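You operate a simulated robot arm through the tools that you are given. There is no shell and no other tool. Be economical: measure what you need, move in short steps, check, and stop when the job is done.

You run a simulated robot arm. Do the job below in one go: nothing can be reset, and whatever is moved stays where it is left.

Task
Put the 32 mm seat clamp from the top of the assembly bench on the handle end of the strapped cartons and the 28 mm seat clamp on the bottom shelf of the steel rack. Take the mixing cup from the top of the assembly bench and leave it on the top shelf of the steel rack. Put one of the corner blocks from the lower shelf of the packing bench on the top of the returns shelf. Put the 10 mm tape card from the top deck of the trolley on the shelf under the wash tray and the 25 mm tape card on the top of the assembly bench. Fetch the yellow bubble pad and set it in the rework tray. The order is free. Set down upright: mixing cup, corner block.

It is judged by the outcome, as a careful person would: the job done as asked, and still so three seconds after it is handed in. It fails if anything else is knocked over, pushed out of place, dropped, spilled or broken.

Robot
A 7-joint arm with a two-finger parallel gripper on a trunk, on a base that drives. Base frame: it is fixed to the floor where the robot stands at the start and does not move with it; the origin is under the middle of the robot, x ahead of it, y to its left, z up; the surface under the hand at the start is at about z = 0.86. Units: m, rad, N and s.
With the tool pointing down near the work surface it reaches from about 0.36 to 0.74 m from the robot's upright axis, wherever it stands. Its first joint turns from -2.496 to 2.496 rad. Places, roughly: bottom shelf of the steel rack [1.2, 1.8, 0.5]; corner block (6x6x8 cm) [-1.2, -2, 0.3]; handle end of the strapped cartons [0.6, -2.7, 0.8]; mixing cup [1.25, -0.25, 1]; rework tray (18x16 cm) [-1.2, -0.84, 0.86]; seat clamp [0.75, -0.25, 0.75]; shelf under the wash tray (38x24 cm) [3.2, -0.44, 0.12]; tape card [-1.25, 1, 0.75]; top of the assembly bench [1, -0.3, 0.9]; top of the returns shelf [-0.3, 1.7, 0.9]; top shelf of the steel rack [1.2, 1.8, 1.5]; yellow bubble pad [-1.25, 1.25, 0.75]. Payload 3 kg.
The tool frame sits at the grasp point between the pads (the TCP): z along the fingers, y along the line on which they close. The tips reach 0.03 m beyond it. Largest opening 0.11 m; finger width 0.02, thickness 0.01; the body of the gripper, 0.048 by 0.112 m, starts 0.055 m behind the TCP.
Orientation is that of the tool frame in the base frame, as a unit quaternion [x, y, z, w]. With the fingers straight down and closing along the base's y, the tool's x points along the base's -x, its y along +y and its z along -z.

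Tools
- The arm moves only by the tool apply_moves. Its argument "increments" is one flat list of numbers, 7 for each row, row after row: the opening in per cent of the stroke, from 0 (shut) to 100 (fully open), then the shift along the tool's x, y, z in units of 25 mm (1.0 is 25 mm), then the turn, a rotation vector about the tool's x, y, z in units of 4 degrees (1.0 is 4 degrees). In form: [fingers, tx, ty, tz, rx, ry, rz, fingers, tx, ty, tz, rx, ry, rz, ...]. A call has 1 to 20 rows; each row shifts and turns the commanded pose from where the row before left it, along the tool's axes as they then stand. A call with a number of a shift or a turn outside -1 to 1 is refused whole. A row lasts 0.2 s, in which the tool goes at most 0.05 m and 0.15 rad; a call with a longer step from one row to the next is refused whole, and so is a gripper value outside its range. Where a pose cannot be reached the arm comes as near as it can. A force on the tool above 40 N (or 10 N above the force at the start of the call, whichever is more), or a blocked arm, ends the call early, and 0.2 s more pass. The fingers move at their own pace (about 0.108 m/s each) and stop on an object; they squeeze with about 37 N. The grip force told is the motor's: it shows also when the fingers shut on nothing. Time passes only in rows, and 0.2 s behind the last, so rows that do not move let the fingers close. It gives the time, the measured TCP pose, the force on the tool (base axes), the opening and the grip force at its end, in the units of the frame above (readings bear some noise), with the torque about the TCP (base axes, N m) and any sound that the robot's microphone picked up.
- Cameras (640 x 400 px; columns grow to the right, rows downward): "scene" is now at [0.1656, -0.0065, 1.7176]; the picture's right is [-0.20, -0.98, -0.00], its down [-0.72, 0.15, -0.67] and it looks along [0.66, -0.13, -0.74] (base axes); focal length 284 px, centre (320, 200). "wrist" rides on the gripper at [0.072, 0.017, -0.103] in the tool frame; the picture's right is [-0.23, 0.97, 0.00], its down [-0.76, -0.18, -0.62] and it looks along [-0.61, -0.14, 0.78] (tool axes); focal length 222 px, centre (320, 200). There is no depth. A picture from a camera that has moved, and an enlarged one, comes with that camera's place and axes in the base frame and with its lens. The place of the scene camera against the robot may be out by one fixed shift of up to 0.025 m in any direction.
- grab_frame(camera): a new picture of that camera. It takes no simulated time.
- move_column(by): slides the trunk up (or, below 0, down) by that many m; the arm and the scene camera ride with it, the base frame stays. It gives what a move gives, with no picture.
- steer(legs): drives the robot by 1 to 6 legs, each [ahead, left, turn to the left] in m, m and rad, along the robot's own axes; the way and the turn of a leg run together, so that a leg with both is an arc; at most 1.5 m and 3.142 rad a leg. The arm and the cameras ride along, it lands a little off, and it stops where it bumps. It gives what a move gives.
- head_to(pan, tilt): turns the head with the scene camera to pan (to the left, within 1.501 rad either way) and tilt (down, from -0.506 to 1.204), counted from straight ahead of the robot. It gives what a move gives.
- zoom(camera, box): a new picture of the part [left, top, right, bottom] of that camera's present view, enlarged. It takes no simulated time.
- close_job(): hands the job in; it is judged then, once.

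Work in short steps. Places have to be worked out from the pictures, the camera data and where the tool is seen: move nearer, look again, correct. Check each grasp and each placing, and mend what went wrong. You have 207 turns and 192 pictures in all, those below and enlarged ones among them. Open the gripper and draw the arm clear of the work before you hand the job in, unless the task says otherwise; then end with one line.

The tools are called after ">>>" by a JSON object that holds its "method" and its "body". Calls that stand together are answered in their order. apply_moves: Moves the arm, as the interface text tells. Its arguments: {"type":"object","properties":{"increments":{"type":"array","items":{"type":"number"}}},"required":["increments"]} The other tools are called the same way: move_column (by) slides the trunk up or down; steer (legs) drives the base; head_to (pan, tilt) turns the head that bears the scene camera; grab_frame (camera) takes a picture; zoom (camera, box) takes an enlarged picture of a part of a camera's view; close_job () hands the job in.

At the start:

```text
clock: 0.0
ee_pos: [0.715, -0.2599, 1.1625]
orientation: [0.0, 1.0, 0.001, 0.0]
wrist_force: [-0.5, 0.2, -0.7]
moment: [0.0, -0.01, 0.02]
finger_gap: 0.11
grip_force: 0.1
trunk travel left (down, up): [-0.825, 0.065]
robot x, y, heading: [-0.001, -0.0004, -0.003]
head pan, tilt: [-0.201, 0.831]
```

scene: 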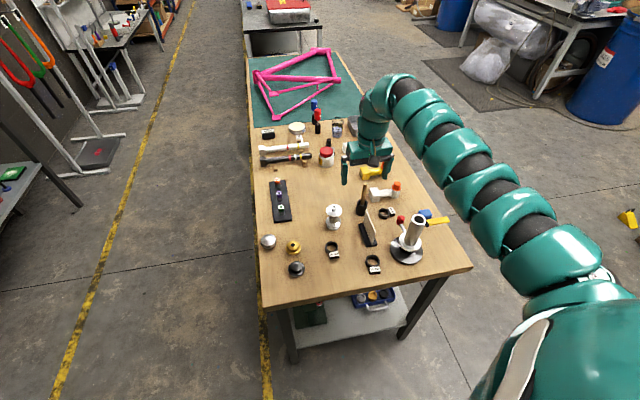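
wrist: 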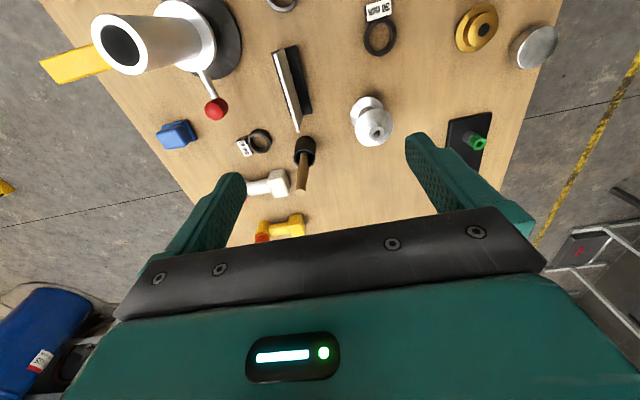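

The pictures show the bench with several ring-like seat clamps with tags. I zoom in to read the tags.

>>> {"method": "zoom", "body": {"camera": "scene", "box": [250, 170, 450, 295]}}

>>> {"method": "zoom", "body": {"camera": "wrist", "box": [200, 0, 440, 150]}}

>>> {"method": "zoom", "body": {"camera": "scene", "box": [250, 90, 410, 190]}}

```text
3.20 times, centred on (350, 232) of scene
camera zoom: at [0.1656, -0.0065, 1.7176], right [-0.2, -0.98, 0.0], down [-0.72, 0.15, -0.67], along [0.66, -0.13, -0.74], focal length 909 px, centre (224, 96)
```

zoom: 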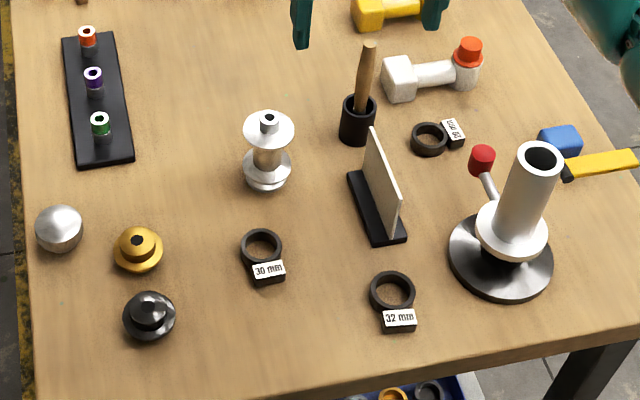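

```text
2.67 times, centred on (320, 75) of wrist
camera zoom: at [0.6444, -0.2433, 1.2663], right [0.23, 0.97, 0.0], down [0.76, -0.18, 0.62], along [0.61, -0.14, -0.78], focal length 592 px, centre (320, 533)
```

zoom: 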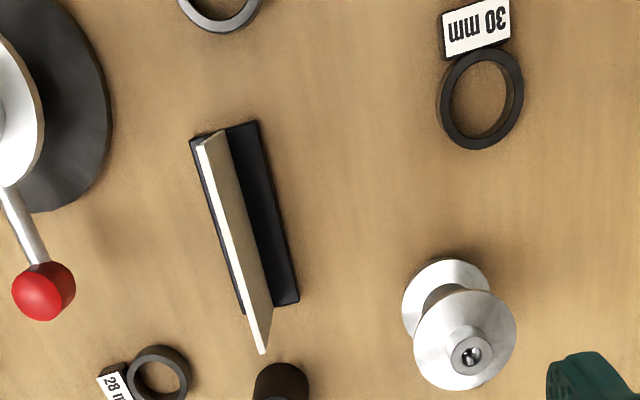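

```text
4.00 times, centred on (330, 140) of scene
camera zoom: at [0.1656, -0.0065, 1.7176], right [-0.2, -0.98, 0.0], down [-0.72, 0.15, -0.67], along [0.66, -0.13, -0.74], focal length 1136 px, centre (280, 440)
```

zoom: 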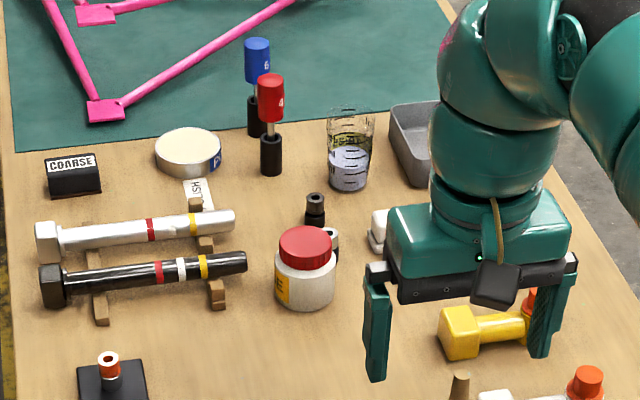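

The tags read 32 mm (near x 0.61, y -0.28) and 28 mm (near 0.80, -0.39); the mixing cup with liquid stands near (1.35, -0.34). I look around to the left and right before driving.

>>> {"method": "head_to", "body": {"pan": 1.2, "tilt": 0.4}}

>>> {"method": "grab_frame", "body": {"camera": "scene"}}

>>> {"method": "head_to", "body": {"pan": -1.3, "tilt": 0.4}}

>>> {"method": "grab_frame", "body": {"camera": "scene"}}

>>> {"method": "head_to", "body": {"pan": 0.0, "tilt": 0.4}}

>>> {"method": "grab_frame", "body": {"camera": "scene"}}

```text
clock: 1.5
ee_pos: [0.7143, -0.2598, 1.1636]
orientation: [-0.001, 1.0, 0.001, -0.001]
wrist_force: [0.0, 0.3, 0.2]
moment: [0.0, -0.01, -0.03]
finger_gap: 0.11
grip_force: 0.0
trunk travel left (down, up): [-0.825, 0.065]
robot x, y, heading: [0.0008, -0.0049, 0.003]
head pan, tilt: [1.201, 0.4]
```

```text
186 pictures are left
camera scene: at [0.1216, 0.0957, 1.7552], right [0.93, -0.36, 0.0], down [-0.14, -0.36, -0.92], along [0.33, 0.86, -0.39], focal length 284 px, centre (320, 200)
```

scene: 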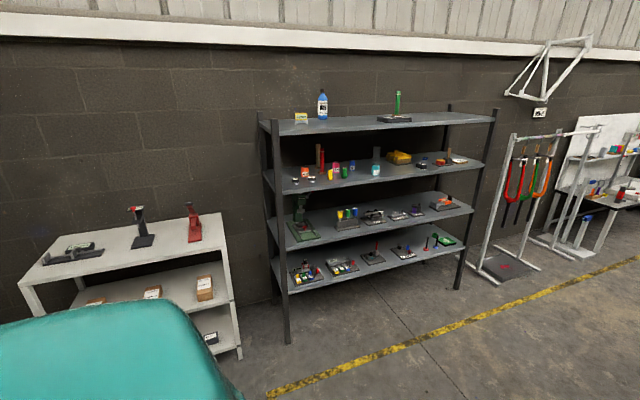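

```text
clock: 3.8
ee_pos: [0.7134, -0.2585, 1.1626]
orientation: [0.0, 1.0, 0.0, 0.0]
wrist_force: [0.5, -0.3, 0.3]
moment: [-0.03, -0.03, -0.01]
finger_gap: 0.11
grip_force: 0.0
trunk travel left (down, up): [-0.825, 0.065]
robot x, y, heading: [0.004, -0.0001, 0.002]
head pan, tilt: [-1.3, 0.4]
```

```text
185 pictures are left
camera scene: at [0.1128, -0.0799, 1.7552], right [-0.96, -0.27, 0.0], down [-0.1, 0.38, -0.92], along [0.25, -0.89, -0.39], focal length 284 px, centre (320, 200)
```

scene: 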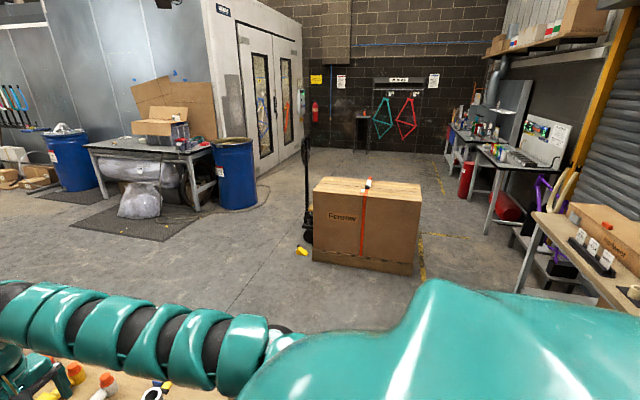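

```text
clock: 5.3
ee_pos: [0.7154, -0.2601, 1.1634]
orientation: [0.0, 1.0, 0.0, 0.001]
wrist_force: [-1.2, -1.0, 0.3]
moment: [0.03, 0.03, -0.01]
finger_gap: 0.1097
grip_force: 0.0
trunk travel left (down, up): [-0.825, 0.065]
robot x, y, heading: [-0.0015, -0.0015, 0.001]
head pan, tilt: [0.0, 0.4]
```

```text
184 pictures are left
camera scene: at [0.1807, 0.0093, 1.7552], right [0.0, -1.0, 0.0], down [-0.39, 0.0, -0.92], along [0.92, 0.0, -0.39], focal length 284 px, centre (320, 200)
```

scene: 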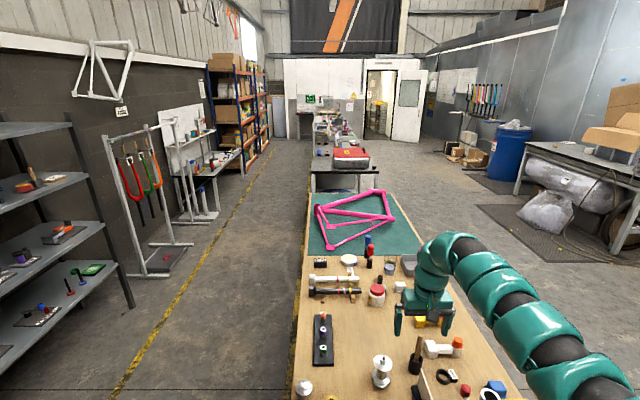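

Wrist and scene views agree on the 32 mm ring at about (0.612, -0.283). I move above it and lower to z≈0.98 to look.

>>> {"method": "apply_moves", "body": {"increments": [70, 0.82, -0.18, 0, 0, 0, 0, 70, 0.82, -0.18, 0, 0, 0, 0, 70, 0.82, -0.18, 0, 0, 0, 0, 70, 0.82, -0.18, 0, 0, 0, 0, 70, 0.82, -0.18, 0, 0, 0, 0, 70, 0, 0, 1, 0, 0, 0, 70, 0, 0, 1, 0, 0, 0, 70, 0, 0, 1, 0, 0, 0, 70, 0, 0, 1, 0, 0, 0, 70, 0, 0, 1, 0, 0, 0, 70, 0, 0, 1, 0, 0, 0, 70, 0, 0, 1, 0, 0, 0, 70, 0, 0, 0, 0, 0, 0]}}

>>> {"method": "grab_frame", "body": {"camera": "wrist"}}

>>> {"method": "head_to", "body": {"pan": -0.35, "tilt": 1.0}}

>>> {"method": "grab_frame", "body": {"camera": "scene"}}

```text
clock: 8.1
ee_pos: [0.7052, -0.262, 0.9878]
orientation: [0.0, 1.0, 0.001, 0.0]
wrist_force: [0.2, 0.0, 0.9]
moment: [0.0, 0.0, -0.01]
finger_gap: 0.0769
grip_force: 0.0
out of reach, approached as far as the arm can: row 1, 2, 3, 4, 5
trunk travel left (down, up): [-0.825, 0.065]
robot x, y, heading: [-0.0032, -0.0014, -0.0]
head pan, tilt: [0.0, 0.4]
```

```text
183 pictures are left
camera wrist: at [0.6347, -0.246, 1.091], right [0.23, 0.97, 0.0], down [0.76, -0.18, 0.62], along [0.61, -0.14, -0.78], focal length 222 px, centre (320, 200)
```

wrist: 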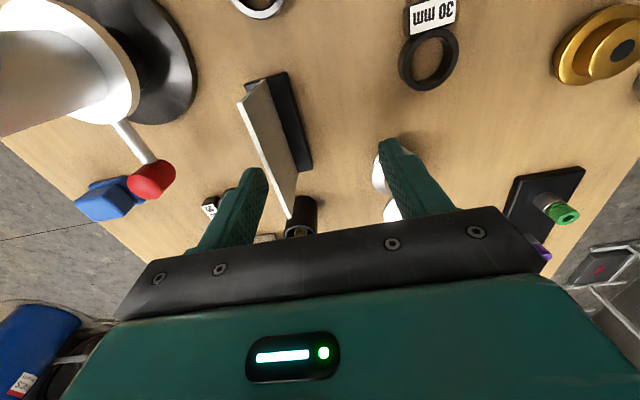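

```text
clock: 9.1
ee_pos: [0.705, -0.2618, 0.9878]
orientation: [0.0, 1.0, -0.001, 0.0]
wrist_force: [0.6, -0.1, -0.1]
moment: [0.0, 0.01, -0.02]
finger_gap: 0.077
grip_force: 0.0
trunk travel left (down, up): [-0.825, 0.065]
robot x, y, heading: [0.0013, 0.0003, -0.001]
head pan, tilt: [-0.351, 1.0]
```

```text
182 pictures are left
camera scene: at [0.1535, -0.0145, 1.705], right [-0.34, -0.94, 0.0], down [-0.79, 0.29, -0.54], along [0.51, -0.19, -0.84], focal length 284 px, centre (320, 200)
```

scene: 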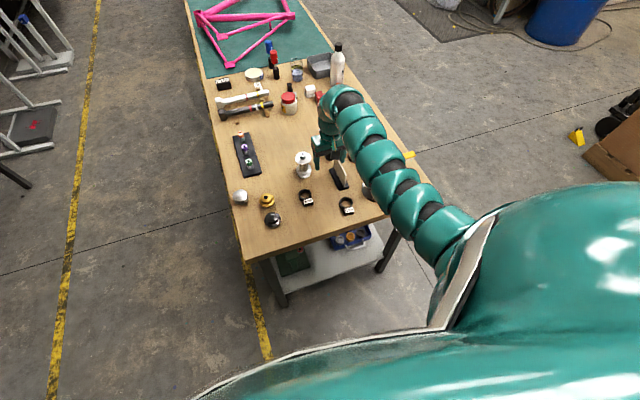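

The inward motion was reported out of reach, so the tool is still at x=0.705. I try raising slightly and moving inward again at this lower height.

>>> {"method": "apply_moves", "body": {"increments": [70, 0, 0, -1, 0, 0, 0, 70, 0.5, 0, -0.5, 0, 0, 0, 70, 0.5, 0, 0, 0, 0, 0, 70, 0.5, 0, 0, 0, 0, 0]}}

```text
clock: 10.1
ee_pos: [0.6681, -0.2628, 1.0242]
orientation: [0.0, 1.0, -0.001, 0.0]
wrist_force: [-0.2, 0.5, -0.8]
moment: [0.0, 0.02, 0.02]
finger_gap: 0.0769
grip_force: 0.0
trunk travel left (down, up): [-0.825, 0.065]
robot x, y, heading: [0.0003, 0.0019, 0.002]
head pan, tilt: [-0.351, 1.0]
```

That worked; at this height the arm can come in. I continue to above the ring.

>>> {"method": "apply_moves", "body": {"increments": [70, 0.75, -0.27, 0, 0, 0, 0, 70, 0.75, -0.27, 0, 0, 0, 0, 70, 0.75, -0.27, 0, 0, 0, 0, 70, 0, 0, 0.8, 0, 0, 0, 70, 0, 0, 0.8, 0, 0, 0, 70, 0, 0, 0, 0, 0, 0]}}

>>> {"method": "grab_frame", "body": {"camera": "wrist"}}

>>> {"method": "zoom", "body": {"camera": "scene", "box": [240, 110, 440, 235]}}

```text
clock: 11.5
ee_pos: [0.6134, -0.2823, 0.9769]
orientation: [0.0, 1.0, 0.0, 0.0]
wrist_force: [0.3, 0.7, 1.2]
moment: [0.0, 0.02, 0.01]
finger_gap: 0.0769
grip_force: 0.0
out of reach, approached as far as the arm can: row 2, 3
trunk travel left (down, up): [-0.825, 0.065]
robot x, y, heading: [0.0019, 0.0026, 0.001]
head pan, tilt: [-0.351, 1.0]
```

```text
181 pictures are left
camera wrist: at [0.5434, -0.2654, 1.0801], right [0.23, 0.97, 0.0], down [0.76, -0.18, 0.62], along [0.61, -0.14, -0.78], focal length 222 px, centre (320, 200)
```

wrist: 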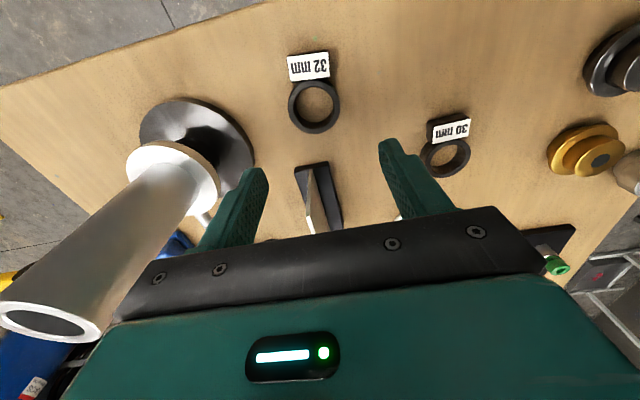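

```text
3.20 times, centred on (340, 172) of scene
camera zoom: at [0.1535, -0.0146, 1.7049], right [-0.34, -0.94, 0.0], down [-0.79, 0.29, -0.54], along [0.51, -0.19, -0.84], focal length 909 px, centre (256, 288)
```

zoom: 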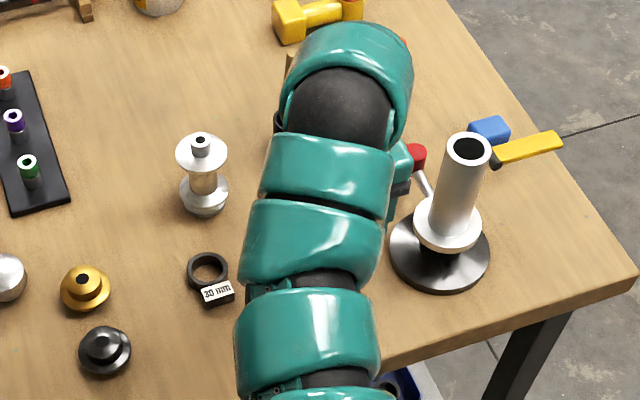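

The ring is at about (0.598, -0.283) with its tag towards me, so closing along y is right. I shift 15 mm inward and lower onto it.

>>> {"method": "apply_moves", "body": {"increments": [70, 0.6, 0, 0.5, 0, 0, 0, 70, 0, 0, 0.9, 0, 0, 0, 70, 0, 0, 0.9, 0, 0, 0, 70, 0, 0, 0.5, 0, 0, 0, 70, 0, 0, 0.4, 0, 0, 0, 70, 0, 0, 0, 0, 0, 0]}}

>>> {"method": "grab_frame", "body": {"camera": "wrist"}}

```text
clock: 12.9
ee_pos: [0.5983, -0.2827, 0.897]
orientation: [0.0, 1.0, 0.0, 0.0]
wrist_force: [0.0, -0.4, 0.6]
moment: [-0.01, -0.01, -0.02]
finger_gap: 0.0772
grip_force: 0.0
trunk travel left (down, up): [-0.825, 0.065]
robot x, y, heading: [0.0004, -0.0021, 0.0]
head pan, tilt: [-0.351, 1.0]
```

```text
179 pictures are left
camera wrist: at [0.528, -0.2663, 0.9996], right [0.23, 0.97, 0.0], down [0.76, -0.18, 0.62], along [0.61, -0.14, -0.78], focal length 222 px, centre (320, 200)
```

wrist: 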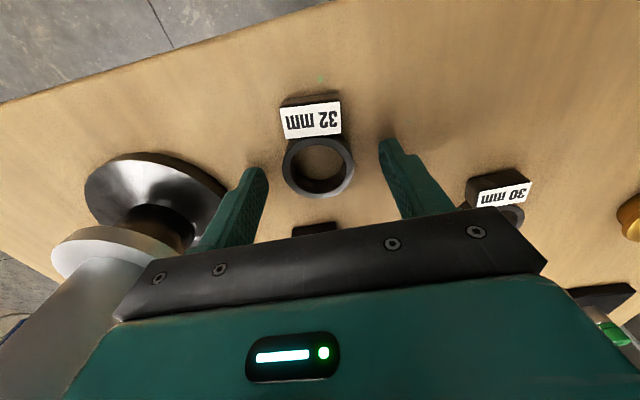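

The ring sits between the fingertips. I lower 4 mm more and close.

>>> {"method": "apply_moves", "body": {"increments": [70, -0.12, -0.05, 0.16, 0, 0, 0, 30, 0, 0, 0, 0, 0, 0, 0, 0, 0, 0, 0, 0, 0, 0, 0, 0, 0, 0, 0, 0, 0, 0, 0, 0, 0, 0, 0]}}

```text
clock: 14.1
ee_pos: [0.6014, -0.2854, 0.8921]
orientation: [0.0, 1.0, 0.0, 0.0]
wrist_force: [0.5, -0.5, 0.1]
moment: [0.0, -0.02, -0.01]
finger_gap: 0.0446
grip_force: 37.5
trunk travel left (down, up): [-0.825, 0.065]
robot x, y, heading: [0.002, -0.0022, 0.004]
head pan, tilt: [-0.351, 1.0]
```

The grip holds at 44.6 mm. I lift straight up and look.

>>> {"method": "apply_moves", "body": {"increments": [0, 0, 0, -0.5, 0, 0, 0, 0, 0, 0, -1, 0, 0, 0, 0, 0, 0, -1, 0, 0, 0, 0, 0, 0, -1, 0, 0, 0, 0, 0, 0, -1, 0, 0, 0, 0, 0, 0, -0.5, 0, 0, 0, 0, 0, 0, 0, 0, 0, 0]}}

>>> {"method": "move_column", "body": {"by": 0.065}}

>>> {"method": "grab_frame", "body": {"camera": "wrist"}}

>>> {"method": "head_to", "body": {"pan": -1.45, "tilt": 0.6}}

>>> {"method": "grab_frame", "body": {"camera": "scene"}}

```text
clock: 15.7
ee_pos: [0.6026, -0.284, 1.0144]
orientation: [0.0, 1.0, -0.002, 0.001]
wrist_force: [0.7, 0.4, -0.2]
moment: [-0.01, 0.02, 0.0]
finger_gap: 0.0445
grip_force: 37.3
trunk travel left (down, up): [-0.825, 0.065]
robot x, y, heading: [0.0009, 0.0016, 0.004]
head pan, tilt: [-0.351, 1.0]
```

```text
clock: 16.7
ee_pos: [0.6016, -0.2836, 1.0795]
orientation: [0.0, 1.0, -0.002, 0.002]
wrist_force: [0.0, 0.6, -0.4]
moment: [-0.02, 0.0, -0.02]
finger_gap: 0.0443
grip_force: 36.8
trunk travel left (down, up): [-0.89, 0.0]
robot x, y, heading: [0.0005, 0.0009, 0.001]
head pan, tilt: [-0.351, 1.0]
```

```text
178 pictures are left
camera wrist: at [0.5319, -0.2673, 1.1823], right [0.23, 0.97, 0.0], down [0.76, -0.18, 0.63], along [0.61, -0.14, -0.78], focal length 222 px, centre (320, 200)
```

wrist: 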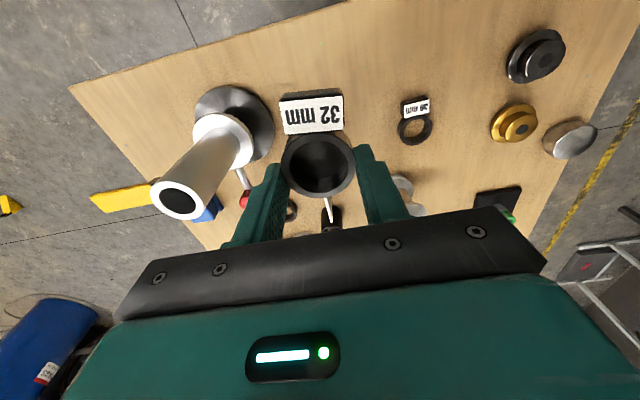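

```text
clock: 18.0
ee_pos: [0.6039, -0.2839, 1.0786]
orientation: [0.0, 1.0, -0.002, 0.001]
wrist_force: [0.4, 0.1, -0.4]
moment: [-0.04, 0.0, -0.02]
finger_gap: 0.0444
grip_force: 36.7
trunk travel left (down, up): [-0.89, 0.0]
robot x, y, heading: [0.0022, -0.0012, 0.001]
head pan, tilt: [-1.45, 0.6]
```

```text
177 pictures are left
camera scene: at [0.0988, -0.0783, 1.8019], right [-0.99, -0.12, 0.0], down [-0.07, 0.56, -0.82], along [0.1, -0.82, -0.57], focal length 284 px, centre (320, 200)
```

scene: 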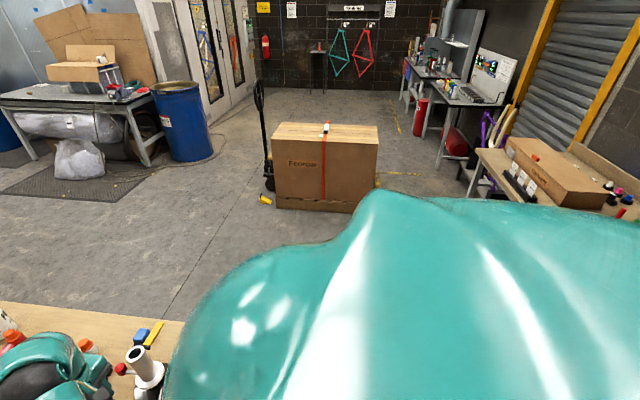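

The clamp is held well. The carton spans about x -0.13..0.78, y -2.27..-2.86, with the pallet-jack handle at its +x end. I back off, turn to face -y and drive over.

>>> {"method": "steer", "body": {"legs": [[-0.45, 0, 0], [0, 0, -1.571], [1.0, 0, 0], [0.4, 0.95, 0]]}}

>>> {"method": "head_to", "body": {"pan": 0.0, "tilt": 0.7}}

>>> {"method": "grab_frame", "body": {"camera": "scene"}}

```text
clock: 34.3
ee_pos: [0.1935, -2.0127, 1.079]
orientation: [0.712, 0.702, -0.002, 0.001]
wrist_force: [0.4, 0.7, -0.4]
moment: [-0.01, 0.01, 0.03]
finger_gap: 0.0442
grip_force: 37.1
trunk travel left (down, up): [-0.89, 0.0]
robot x, y, heading: [0.4835, -1.4152, -1.586]
head pan, tilt: [-1.45, 0.6]
```

```text
clock: 35.9
ee_pos: [0.1911, -2.0133, 1.0794]
orientation: [0.712, 0.702, -0.002, 0.0]
wrist_force: [-0.4, -0.4, -0.6]
moment: [-0.02, -0.01, 0.05]
finger_gap: 0.0441
grip_force: 36.9
trunk travel left (down, up): [-0.89, 0.0]
robot x, y, heading: [0.4837, -1.4118, -1.584]
head pan, tilt: [0.0, 0.7]
```

```text
176 pictures are left
camera scene: at [0.4893, -1.5708, 1.7933], right [-1.0, 0.01, 0.0], down [0.01, 0.64, -0.76], along [-0.01, -0.76, -0.64], focal length 284 px, centre (320, 200)
```

scene: 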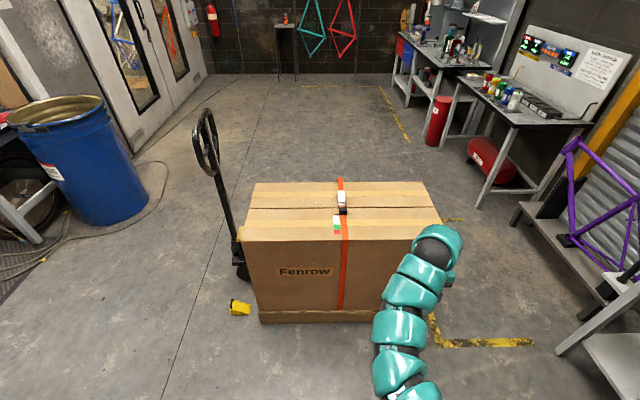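

The carton top lies around z≈0.7 by triangulation, strap at x≈0.38, so the handle end is around (0.62, -2.75). I turn left so the tool faces the carton squarely and drive closer.

>>> {"method": "steer", "body": {"legs": [[0, 0, 0.44], [0.6, -0.136, 0]]}}

>>> {"method": "head_to", "body": {"pan": -0.3, "tilt": 0.8}}

>>> {"method": "grab_frame", "body": {"camera": "scene"}}

>>> {"method": "grab_frame", "body": {"camera": "wrist"}}

```text
clock: 40.6
ee_pos: [0.5985, -2.6848, 1.0783]
orientation: [0.542, 0.841, -0.003, 0.001]
wrist_force: [-0.2, 0.5, 0.2]
moment: [0.01, -0.03, -0.01]
finger_gap: 0.0438
grip_force: 37.0
trunk travel left (down, up): [-0.89, 0.0]
robot x, y, heading: [0.6083, -2.0186, -1.148]
head pan, tilt: [0.0, 0.7]
```

```text
clock: 41.4
ee_pos: [0.5985, -2.6831, 1.0797]
orientation: [0.542, 0.84, -0.003, 0.001]
wrist_force: [0.0, -0.4, 0.3]
moment: [0.01, -0.01, -0.07]
finger_gap: 0.0436
grip_force: 37.2
trunk travel left (down, up): [-0.89, 0.0]
robot x, y, heading: [0.6127, -2.0185, -1.145]
head pan, tilt: [-0.3, 0.799]
```

```text
175 pictures are left
camera scene: at [0.6596, -2.1613, 1.7851], right [-0.99, -0.13, 0.0], down [-0.09, 0.71, -0.7], along [0.09, -0.69, -0.72], focal length 284 px, centre (320, 200)
```

scene: 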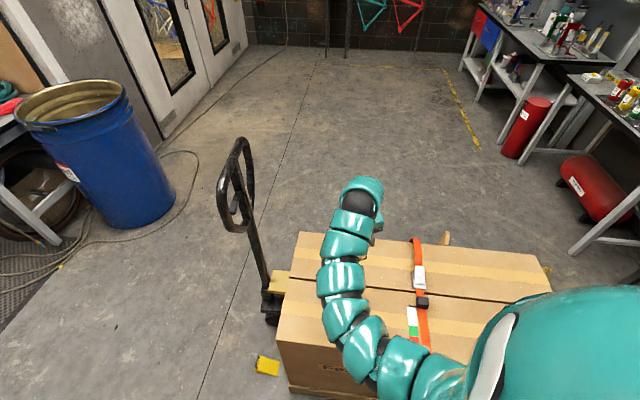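

```text
174 pictures are left
camera wrist: at [0.5864, -2.6107, 1.1825], right [0.98, 0.2, 0.0], down [0.15, -0.76, 0.63], along [0.12, -0.61, -0.78], focal length 222 px, centre (320, 200)
```

wrist: 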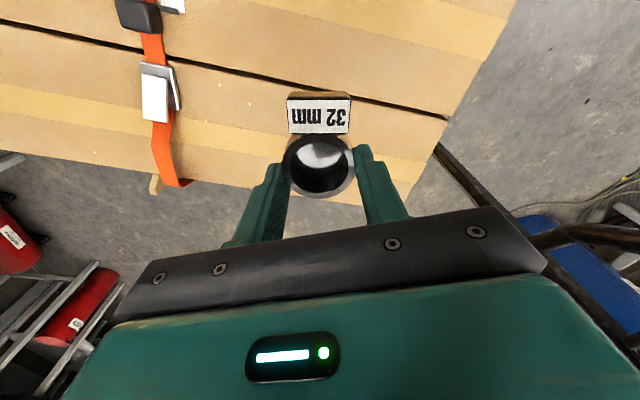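

The clamp hangs over the handle-end half (between strap x≈0.30 and edge x≈0.88). I lower the column 0.2 m, then creep down with the arm.

>>> {"method": "move_column", "body": {"by": -0.2}}

>>> {"method": "apply_moves", "body": {"increments": [0, 0, 0, 1, 0, 0, 0, 0, 0, 0, 1, 0, 0, 0, 0, 0, 0, 0, 0, 0, 0]}}

>>> {"method": "grab_frame", "body": {"camera": "wrist"}}

```text
clock: 43.6
ee_pos: [0.5981, -2.6833, 0.8785]
orientation: [0.543, 0.84, -0.002, 0.001]
wrist_force: [0.7, -0.5, 0.4]
moment: [0.0, 0.0, 0.01]
finger_gap: 0.0438
grip_force: 37.1
trunk travel left (down, up): [-0.69, 0.2]
robot x, y, heading: [0.6082, -2.0171, -1.145]
head pan, tilt: [-0.3, 0.799]
```

```text
clock: 44.4
ee_pos: [0.5967, -2.684, 0.8291]
orientation: [0.541, 0.841, -0.003, 0.001]
wrist_force: [-1.7, 0.4, -0.8]
moment: [-0.02, 0.0, 0.01]
finger_gap: 0.0437
grip_force: 37.4
trunk travel left (down, up): [-0.69, 0.2]
robot x, y, heading: [0.6043, -2.0188, -1.146]
head pan, tilt: [-0.3, 0.799]
```

```text
173 pictures are left
camera wrist: at [0.5856, -2.6108, 0.9325], right [0.98, 0.2, 0.0], down [0.15, -0.76, 0.63], along [0.12, -0.62, -0.78], focal length 222 px, centre (320, 200)
```

wrist: 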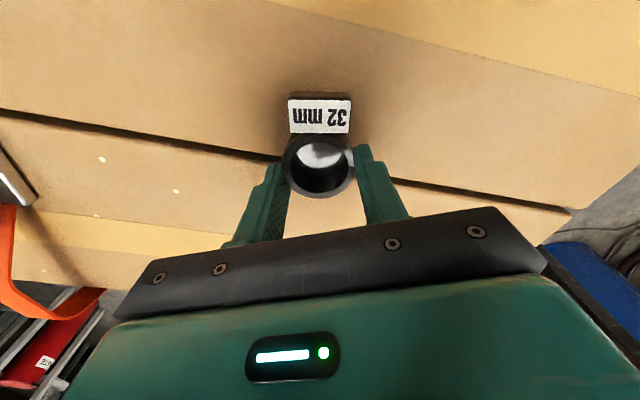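

The top now appears at z≈0.76. I creep down in small steps until contact.

>>> {"method": "apply_moves", "body": {"increments": [0, 0, 0, 0.3, 0, 0, 0, 0, 0, 0, 0.3, 0, 0, 0, 0, 0, 0, 0.2, 0, 0, 0, 0, 0, 0, 0.2, 0, 0, 0, 0, 0, 0, 0, 0, 0, 0]}}

>>> {"method": "grab_frame", "body": {"camera": "wrist"}}

```text
clock: 45.2
ee_pos: [0.5995, -2.6833, 0.8139]
orientation: [0.543, 0.84, -0.005, 0.003]
wrist_force: [-0.3, 10.0, 19.4]
moment: [0.68, -0.31, 0.24]
finger_gap: 0.0419
grip_force: 36.6
trunk travel left (down, up): [-0.69, 0.2]
robot x, y, heading: [0.6134, -2.017, -1.145]
head pan, tilt: [-0.3, 0.799]
stopped in row 4: the force on the tool passed its limit at 79 N (the readings are from after the stop); the commanded pose is now the measured one
```

```text
172 pictures are left
camera wrist: at [0.5859, -2.6098, 0.917], right [0.98, 0.19, 0.0], down [0.15, -0.76, 0.63], along [0.12, -0.62, -0.78], focal length 222 px, centre (320, 200)
```

wrist: 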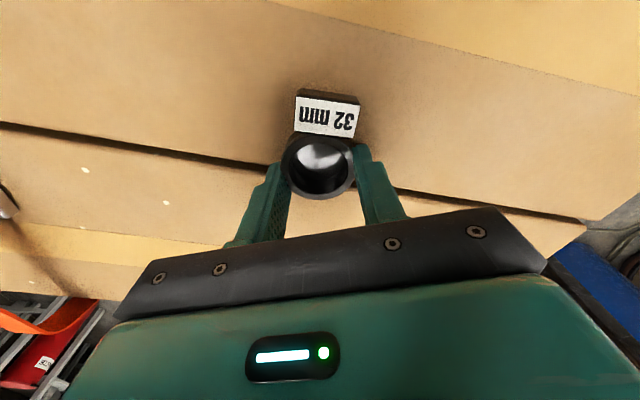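

Contact: the clamp is on the carton top (z≈0.78). I open and rise.

>>> {"method": "apply_moves", "body": {"increments": [60, 0, 0, 0, 0, 0, 0, 60, 0, 0, 0, 0, 0, 0, 60, 0, 0, -0.4, 0, 0, 0, 60, 0, 0, -1, 0, 0, 0, 60, 0, 0, -1, 0, 0, 0, 60, 0, 0, -1, 0, 0, 0, 60, 0, 0, -1, 0, 0, 0, 60, 0, 0, -1, 0, 0, 0]}}

>>> {"method": "grab_frame", "body": {"camera": "wrist"}}

```text
clock: 47.0
ee_pos: [0.5977, -2.6846, 0.8789]
orientation: [0.543, 0.84, -0.003, 0.002]
wrist_force: [0.5, 0.5, 0.1]
moment: [0.0, 0.02, -0.01]
finger_gap: 0.0661
grip_force: 0.0
out of reach, approached as far as the arm can: row 6, 7, 8
trunk travel left (down, up): [-0.69, 0.2]
robot x, y, heading: [0.6087, -2.0141, -1.152]
head pan, tilt: [-0.3, 0.799]
```

```text
171 pictures are left
camera wrist: at [0.5851, -2.6119, 0.9829], right [0.98, 0.19, 0.0], down [0.15, -0.76, 0.63], along [0.12, -0.62, -0.78], focal length 222 px, centre (320, 200)
```

wrist: 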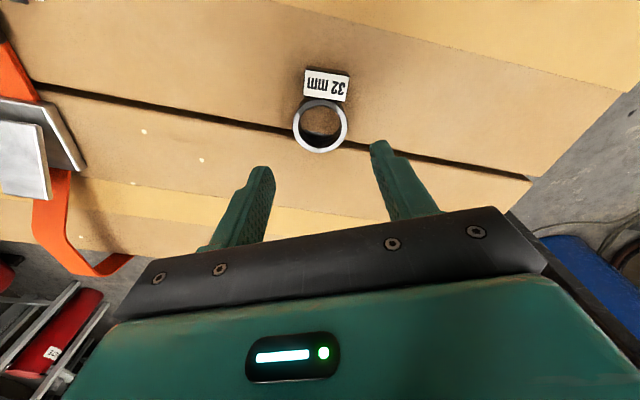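

The clamp rests on the handle end. I raise the column, back off, turn to face the packing bench (-x) and look.

>>> {"method": "move_column", "body": {"by": 0.2}}

>>> {"method": "steer", "body": {"legs": [[-0.4, 0, 0], [0, 0, -1.99], [0.3, 0, 0]]}}

>>> {"method": "head_to", "body": {"pan": 0.1, "tilt": 0.75}}

>>> {"method": "grab_frame", "body": {"camera": "scene"}}

```text
clock: 49.2
ee_pos: [0.5971, -2.6839, 1.0798]
orientation: [0.543, 0.84, -0.003, 0.003]
wrist_force: [-0.7, -0.6, 0.8]
moment: [-0.01, 0.01, -0.02]
finger_gap: 0.066
grip_force: 0.0
trunk travel left (down, up): [-0.89, 0.0]
robot x, y, heading: [0.611, -2.017, -1.143]
head pan, tilt: [-0.3, 0.799]
```

```text
clock: 58.1
ee_pos: [-0.4531, -1.3554, 1.0791]
orientation: [1.0, -0.006, -0.002, -0.002]
wrist_force: [0.1, -0.1, -0.7]
moment: [0.01, 0.0, 0.02]
finger_gap: 0.066
grip_force: 0.1
trunk travel left (down, up): [-0.89, 0.0]
robot x, y, heading: [0.1458, -1.6532, 3.131]
head pan, tilt: [-0.3, 0.799]
```

```text
clock: 59.0
ee_pos: [-0.4506, -1.355, 1.0797]
orientation: [1.0, -0.006, -0.004, -0.002]
wrist_force: [0.4, -0.2, -0.3]
moment: [-0.01, -0.02, 0.01]
finger_gap: 0.0661
grip_force: 0.1
trunk travel left (down, up): [-0.89, 0.0]
robot x, y, heading: [0.1474, -1.6495, 3.132]
head pan, tilt: [0.099, 0.75]
```

```text
170 pictures are left
camera scene: at [-0.0075, -1.6454, 1.789], right [-0.09, 1.0, 0.0], down [0.68, 0.06, -0.73], along [-0.73, -0.06, -0.68], focal length 284 px, centre (320, 200)
```

scene: 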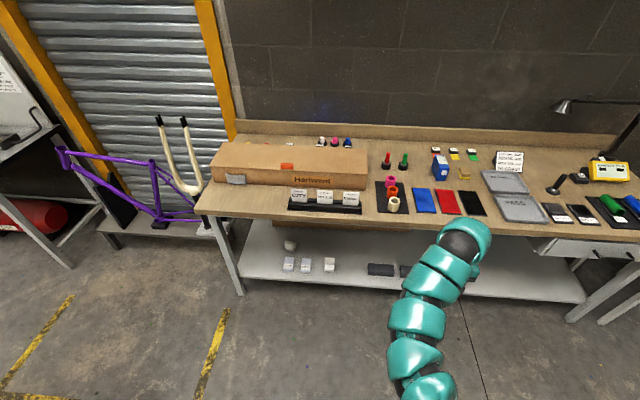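

The lower shelf holds white blocks near its front-left. I zoom in.

>>> {"method": "zoom", "body": {"camera": "scene", "box": [240, 210, 440, 310]}}

>>> {"method": "zoom", "body": {"camera": "scene", "box": [360, 120, 640, 260]}}

```text
3.20 times, centred on (340, 260) of scene
camera zoom: at [-0.0075, -1.6454, 1.789], right [-0.09, 1.0, 0.0], down [0.68, 0.06, -0.73], along [-0.73, -0.06, -0.68], focal length 909 px, centre (256, 8)
```

zoom: 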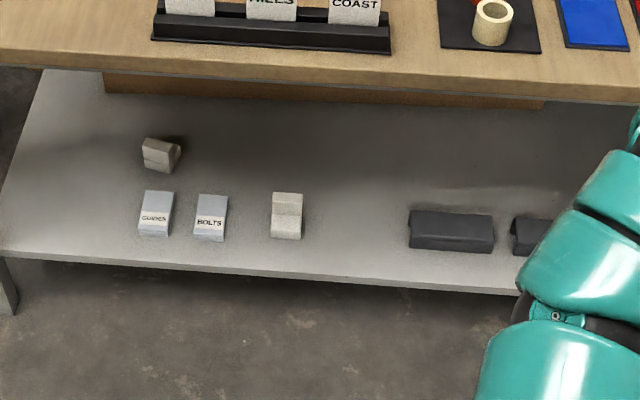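

```text
2.29 times, centred on (500, 190) of scene
camera zoom: at [-0.0075, -1.6454, 1.789], right [-0.09, 1.0, 0.0], down [0.68, 0.06, -0.73], along [-0.73, -0.06, -0.68], focal length 649 px, centre (-91, 223)
```

zoom: 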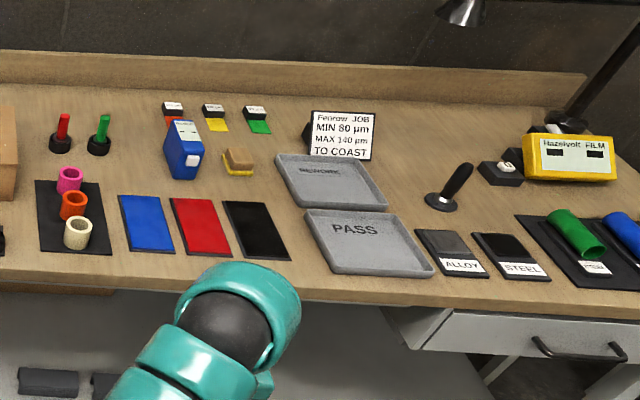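

Two grey L-shaped corner blocks are on the lower shelf: one near (-1.02, -1.68) and one further back lying differently; the REWORK tray is the rear one on top. I lower the column and pitch the tool forward 45° for reaching under the bench.

>>> {"method": "move_column", "body": {"by": -0.65}}

>>> {"method": "apply_moves", "body": {"increments": [90, 0, 0, 0, 0, -1, 0, 90, 0, 0, 0, 0, -1, 0, 90, 0, 0, 0, 0, -1, 0, 90, 0, 0, 0, 0, -1, 0, 90, 0, 0, 0, 0, -1, 0, 90, 0, 0, 0, 0, -1, 0, 90, 0, 0, 0, 0, -1, 0, 90, 0, 0, 0, 0, -1, 0, 90, 0, 0, 0, 0, -1, 0, 90, 0, 0, 0, 0, -1, 0, 90, 0, 0, 0, 0, -1, 0]}}

>>> {"method": "head_to", "body": {"pan": 0.1, "tilt": 0.6}}

>>> {"method": "grab_frame", "body": {"camera": "scene"}}

>>> {"method": "grab_frame", "body": {"camera": "wrist"}}

```text
refused: -0.65 is not a number from -0.4 to 0.4
```

```text
clock: 61.4
ee_pos: [-0.4516, -1.3555, 1.0803]
orientation: [0.926, -0.005, -0.378, -0.005]
wrist_force: [-1.0, 0.7, 0.9]
moment: [-0.01, 0.0, 0.01]
finger_gap: 0.0988
grip_force: 0.0
trunk travel left (down, up): [-0.89, 0.0]
robot x, y, heading: [0.1449, -1.649, 3.132]
head pan, tilt: [0.099, 0.75]
```

```text
clock: 62.1
ee_pos: [-0.4522, -1.3558, 1.08]
orientation: [0.926, -0.004, -0.377, -0.003]
wrist_force: [0.7, -0.6, -0.9]
moment: [0.0, -0.01, -0.01]
finger_gap: 0.0988
grip_force: 0.1
trunk travel left (down, up): [-0.89, 0.0]
robot x, y, heading: [0.1486, -1.6518, 3.133]
head pan, tilt: [0.099, 0.6]
```

```text
167 pictures are left
camera scene: at [-0.0129, -1.6459, 1.8019], right [-0.09, 1.0, 0.0], down [0.56, 0.05, -0.82], along [-0.82, -0.07, -0.57], focal length 284 px, centre (320, 200)
```

scene: 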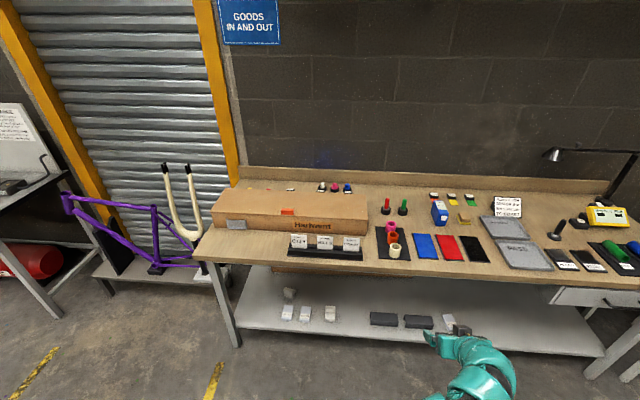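

```text
166 pictures are left
camera wrist: at [-0.3263, -1.3746, 1.1031], right [-0.18, -0.97, 0.15], down [-0.11, 0.18, 0.98], along [-0.98, 0.15, -0.13], focal length 222 px, centre (320, 200)
```

wrist: 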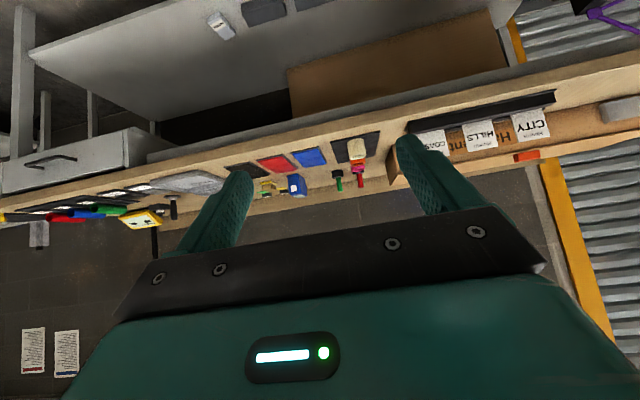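

Another grey block stands further along the shelf. I lower the column in two steps and look.

>>> {"method": "move_column", "body": {"by": -0.4}}

>>> {"method": "move_column", "body": {"by": -0.2}}

>>> {"method": "grab_frame", "body": {"camera": "scene"}}

>>> {"method": "grab_frame", "body": {"camera": "wrist"}}

```text
clock: 65.9
ee_pos: [-0.4531, -1.3558, 0.6798]
orientation: [0.926, -0.005, -0.377, -0.004]
wrist_force: [-0.6, -0.2, -1.1]
moment: [0.0, 0.04, 0.0]
finger_gap: 0.0989
grip_force: 0.1
trunk travel left (down, up): [-0.49, 0.4]
robot x, y, heading: [0.1505, -1.65, 3.126]
head pan, tilt: [0.099, 0.6]
```

```text
clock: 68.1
ee_pos: [-0.4512, -1.3566, 0.4802]
orientation: [0.926, -0.006, -0.378, -0.004]
wrist_force: [-0.3, 0.5, 0.1]
moment: [0.0, 0.01, 0.0]
finger_gap: 0.0989
grip_force: 0.0
trunk travel left (down, up): [-0.29, 0.6]
robot x, y, heading: [0.1483, -1.6503, 3.128]
head pan, tilt: [0.099, 0.6]
```

```text
165 pictures are left
camera scene: at [-0.0128, -1.646, 1.202], right [-0.09, 1.0, 0.0], down [0.56, 0.05, -0.83], along [-0.82, -0.07, -0.56], focal length 284 px, centre (320, 200)
```

scene: 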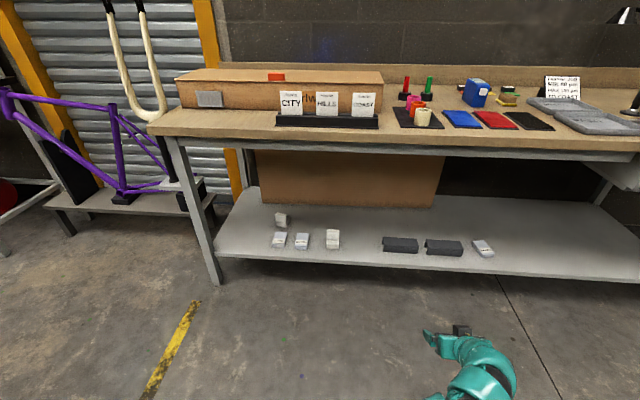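

```text
164 pictures are left
camera wrist: at [-0.3262, -1.3747, 0.5031], right [-0.17, -0.97, 0.15], down [-0.11, 0.18, 0.98], along [-0.98, 0.15, -0.13], focal length 222 px, centre (320, 200)
```

wrist: 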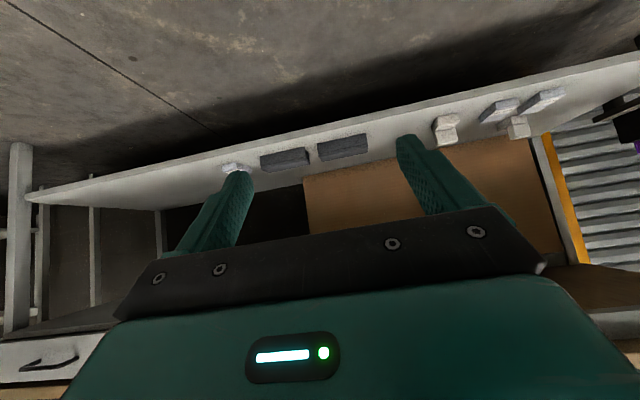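

>>> {"method": "zoom", "body": {"camera": "scene", "box": [250, 200, 370, 270]}}

>>> {"method": "zoom", "body": {"camera": "scene", "box": [370, 210, 510, 280]}}

```text
5.33 times, centred on (310, 235) of scene
camera zoom: at [-0.0128, -1.646, 1.202], right [-0.09, 1.0, 0.0], down [0.56, 0.05, -0.83], along [-0.82, -0.07, -0.56], focal length 1514 px, centre (373, 13)
```

zoom: 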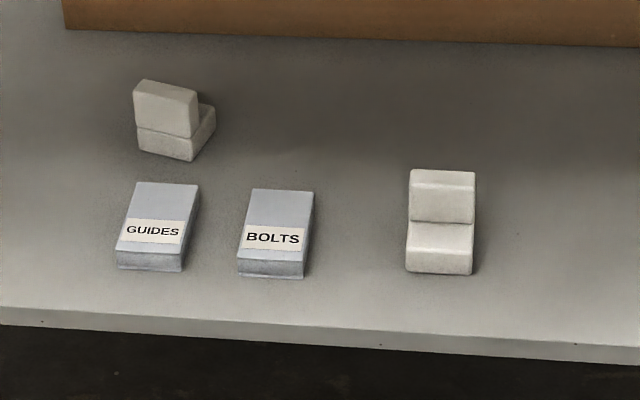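

```text
4.57 times, centred on (440, 245) of scene
camera zoom: at [-0.0128, -1.646, 1.202], right [-0.09, 1.0, 0.0], down [0.56, 0.05, -0.83], along [-0.82, -0.07, -0.56], focal length 1298 px, centre (-229, -6)
```

zoom: 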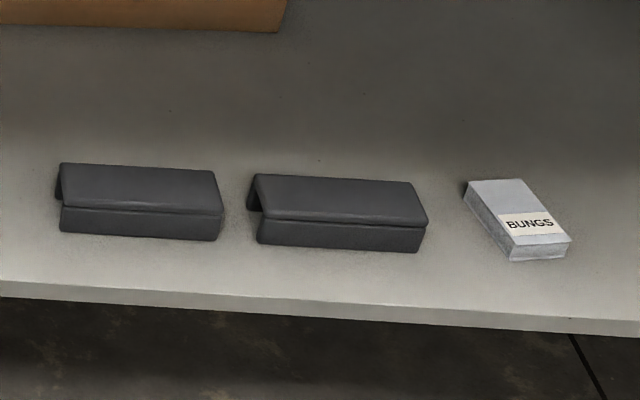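

The near corner block stands upright at about (-1.03, -1.675), shelf z≈0.25, 6 cm wide along y. I strafe left and drive ahead so the tool is in front of it.

>>> {"method": "steer", "body": {"legs": [[0, 0.32, 0], [0.42, 0, 0]]}}

>>> {"method": "grab_frame", "body": {"camera": "wrist"}}

>>> {"method": "grab_frame", "body": {"camera": "scene"}}

```text
clock: 72.4
ee_pos: [-0.8766, -1.6651, 0.4793]
orientation: [0.926, -0.007, -0.378, -0.005]
wrist_force: [-0.3, 0.8, 0.5]
moment: [-0.04, 0.01, 0.02]
finger_gap: 0.0989
grip_force: 0.1
trunk travel left (down, up): [-0.29, 0.6]
robot x, y, heading: [-0.278, -1.961, 3.129]
head pan, tilt: [0.099, 0.6]
```

```text
161 pictures are left
camera wrist: at [-0.7507, -1.6849, 0.5031], right [-0.18, -0.97, 0.15], down [-0.11, 0.18, 0.98], along [-0.98, 0.16, -0.13], focal length 222 px, centre (320, 200)
```

wrist: 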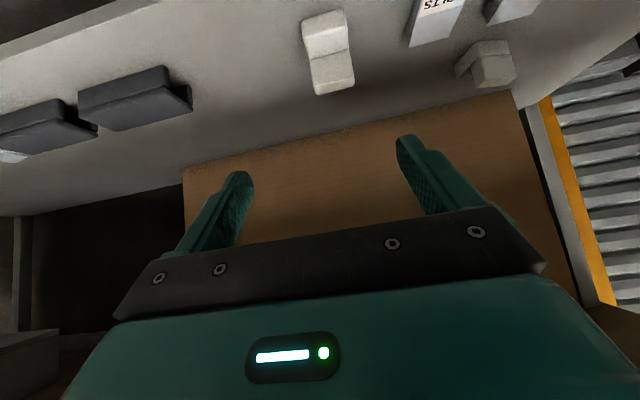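

```text
160 pictures are left
camera scene: at [-0.4379, -1.957, 1.202], right [-0.08, 1.0, 0.0], down [0.56, 0.05, -0.83], along [-0.82, -0.07, -0.56], focal length 284 px, centre (320, 200)
```

scene: 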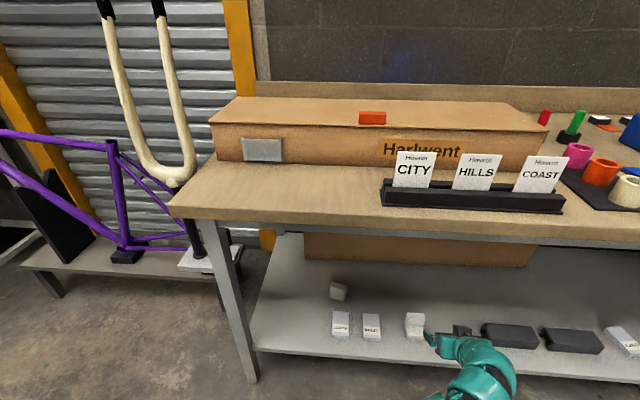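

The block's y centre is ≈-1.68. I advance along the tool axis (diagonally down and in), stopping short for a check.

>>> {"method": "apply_moves", "body": {"increments": [90, 0.2, 0.3, 0.9, 0, 0, 0, 90, 0.2, 0.3, 0.9, 0, 0, 0, 90, 0.1, 0, 0.9, 0, 0, 0, 90, 0, 0, 0.9, 0, 0, 0, 90, 0, 0, 0.9, 0, 0, 0, 90, 0, 0, 0.9, 0, 0, 0, 90, 0, 0, 0.9, 0, 0, 0, 90, 0, 0, 0, 0, 0, 0]}}

>>> {"method": "grab_frame", "body": {"camera": "wrist"}}

>>> {"method": "zoom", "body": {"camera": "scene", "box": [320, 260, 540, 400]}}

```text
clock: 74.2
ee_pos: [-0.9791, -1.6784, 0.3579]
orientation: [0.926, -0.006, -0.377, -0.005]
wrist_force: [-0.3, 0.9, -0.2]
moment: [0.01, -0.01, -0.03]
finger_gap: 0.099
grip_force: 0.0
trunk travel left (down, up): [-0.29, 0.6]
robot x, y, heading: [-0.2764, -1.9578, 3.12]
head pan, tilt: [0.099, 0.6]
```

```text
159 pictures are left
camera wrist: at [-0.852, -1.6979, 0.3818], right [-0.18, -0.97, 0.16], down [-0.11, 0.18, 0.98], along [-0.98, 0.16, -0.13], focal length 222 px, centre (320, 200)
```

wrist: 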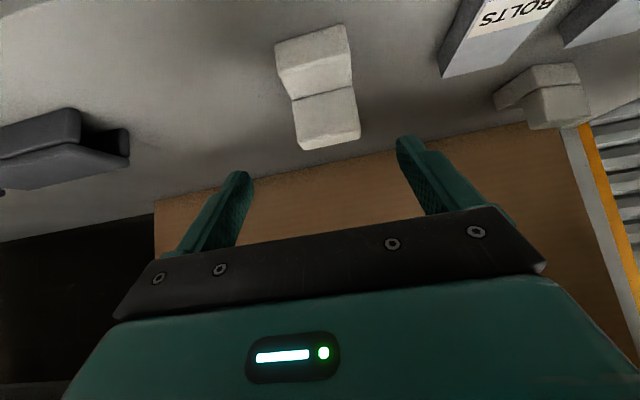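

```text
2.86 times, centred on (430, 330) of scene
camera zoom: at [-0.4381, -1.9569, 1.2019], right [-0.08, 1.0, 0.0], down [0.56, 0.05, -0.82], along [-0.82, -0.07, -0.57], focal length 811 px, centre (6, -171)
```

zoom: 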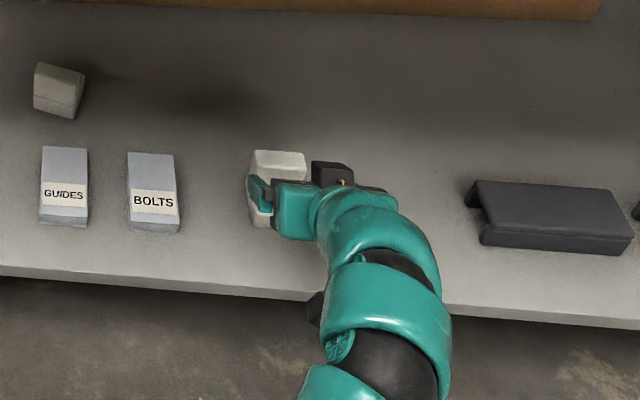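

Alignment is good. I advance the remaining 80 mm, then close.

>>> {"method": "apply_moves", "body": {"increments": [90, 0, 0.25, 0.8, 0, 0, 0, 90, 0, 0, 0.8, 0, 0, 0, 90, 0, 0, 0.8, 0, 0, 0, 90, 0, 0, 0.6, 0, 0, 0, 90, 0, 0, 0, 0, 0, 0]}}

>>> {"method": "grab_frame", "body": {"camera": "wrist"}}

```text
clock: 75.4
ee_pos: [-1.0306, -1.6854, 0.3044]
orientation: [0.926, -0.007, -0.378, -0.005]
wrist_force: [0.3, -0.2, -0.2]
moment: [0.01, -0.04, 0.01]
finger_gap: 0.099
grip_force: 0.1
trunk travel left (down, up): [-0.29, 0.6]
robot x, y, heading: [-0.2803, -1.9634, 3.126]
head pan, tilt: [0.099, 0.6]
```

```text
157 pictures are left
camera wrist: at [-0.9046, -1.7034, 0.3283], right [-0.18, -0.97, 0.16], down [-0.11, 0.18, 0.98], along [-0.98, 0.16, -0.13], focal length 222 px, centre (320, 200)
```

wrist: 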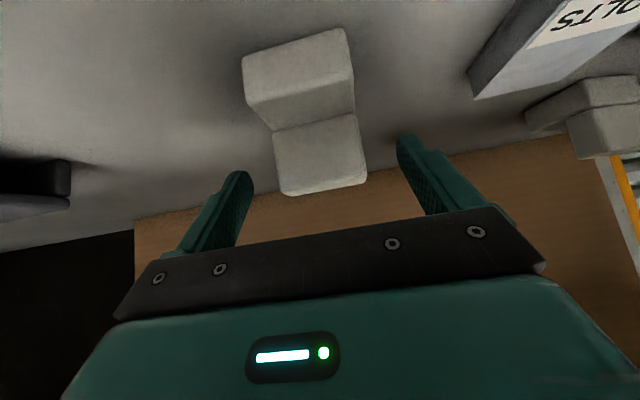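

Fingers straddle the block. I go 8 mm deeper and close.

>>> {"method": "apply_moves", "body": {"increments": [90, 0, 0, 0.32, 0, 0, 0, 50, 0, 0, 0, 0, 0, 0, 0, 0, 0, 0, 0, 0, 0, 0, 0, 0, 0, 0, 0, 0, 0, 0, 0, 0, 0, 0, 0]}}

>>> {"method": "apply_moves", "body": {"increments": [0, -0.35, 0, -0.35, 0, 0, 0, 0, -0.35, 0, -0.35, 0, 0, 0, 0, 0, 0, 0, 0, 0, 0]}}

>>> {"method": "grab_frame", "body": {"camera": "wrist"}}

```text
clock: 76.6
ee_pos: [-1.0362, -1.6837, 0.2989]
orientation: [0.926, -0.007, -0.377, -0.005]
wrist_force: [-0.4, -0.1, 1.4]
moment: [-0.03, 0.02, -0.01]
finger_gap: 0.0588
grip_force: 37.3
trunk travel left (down, up): [-0.29, 0.6]
robot x, y, heading: [-0.277, -1.9644, 3.127]
head pan, tilt: [0.099, 0.6]
```

```text
clock: 77.4
ee_pos: [-1.0356, -1.6848, 0.3221]
orientation: [0.927, -0.006, -0.376, -0.004]
wrist_force: [0.3, -0.1, -0.2]
moment: [0.01, -0.04, -0.04]
finger_gap: 0.0585
grip_force: 36.7
trunk travel left (down, up): [-0.29, 0.6]
robot x, y, heading: [-0.2763, -1.9578, 3.129]
head pan, tilt: [0.099, 0.6]
```

```text
156 pictures are left
camera wrist: at [-0.9101, -1.7034, 0.3464], right [-0.18, -0.97, 0.16], down [-0.11, 0.18, 0.98], along [-0.98, 0.16, -0.14], focal length 222 px, centre (320, 200)
```

wrist: 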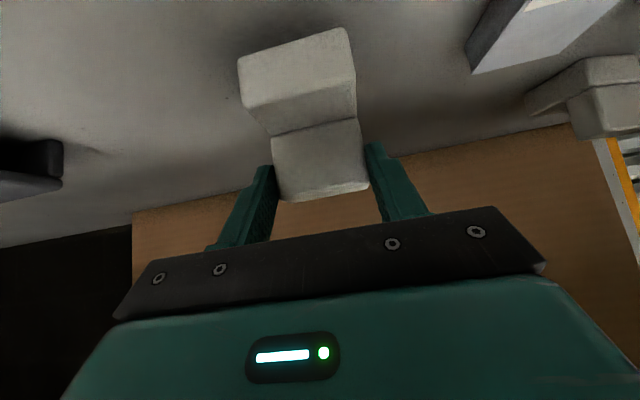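

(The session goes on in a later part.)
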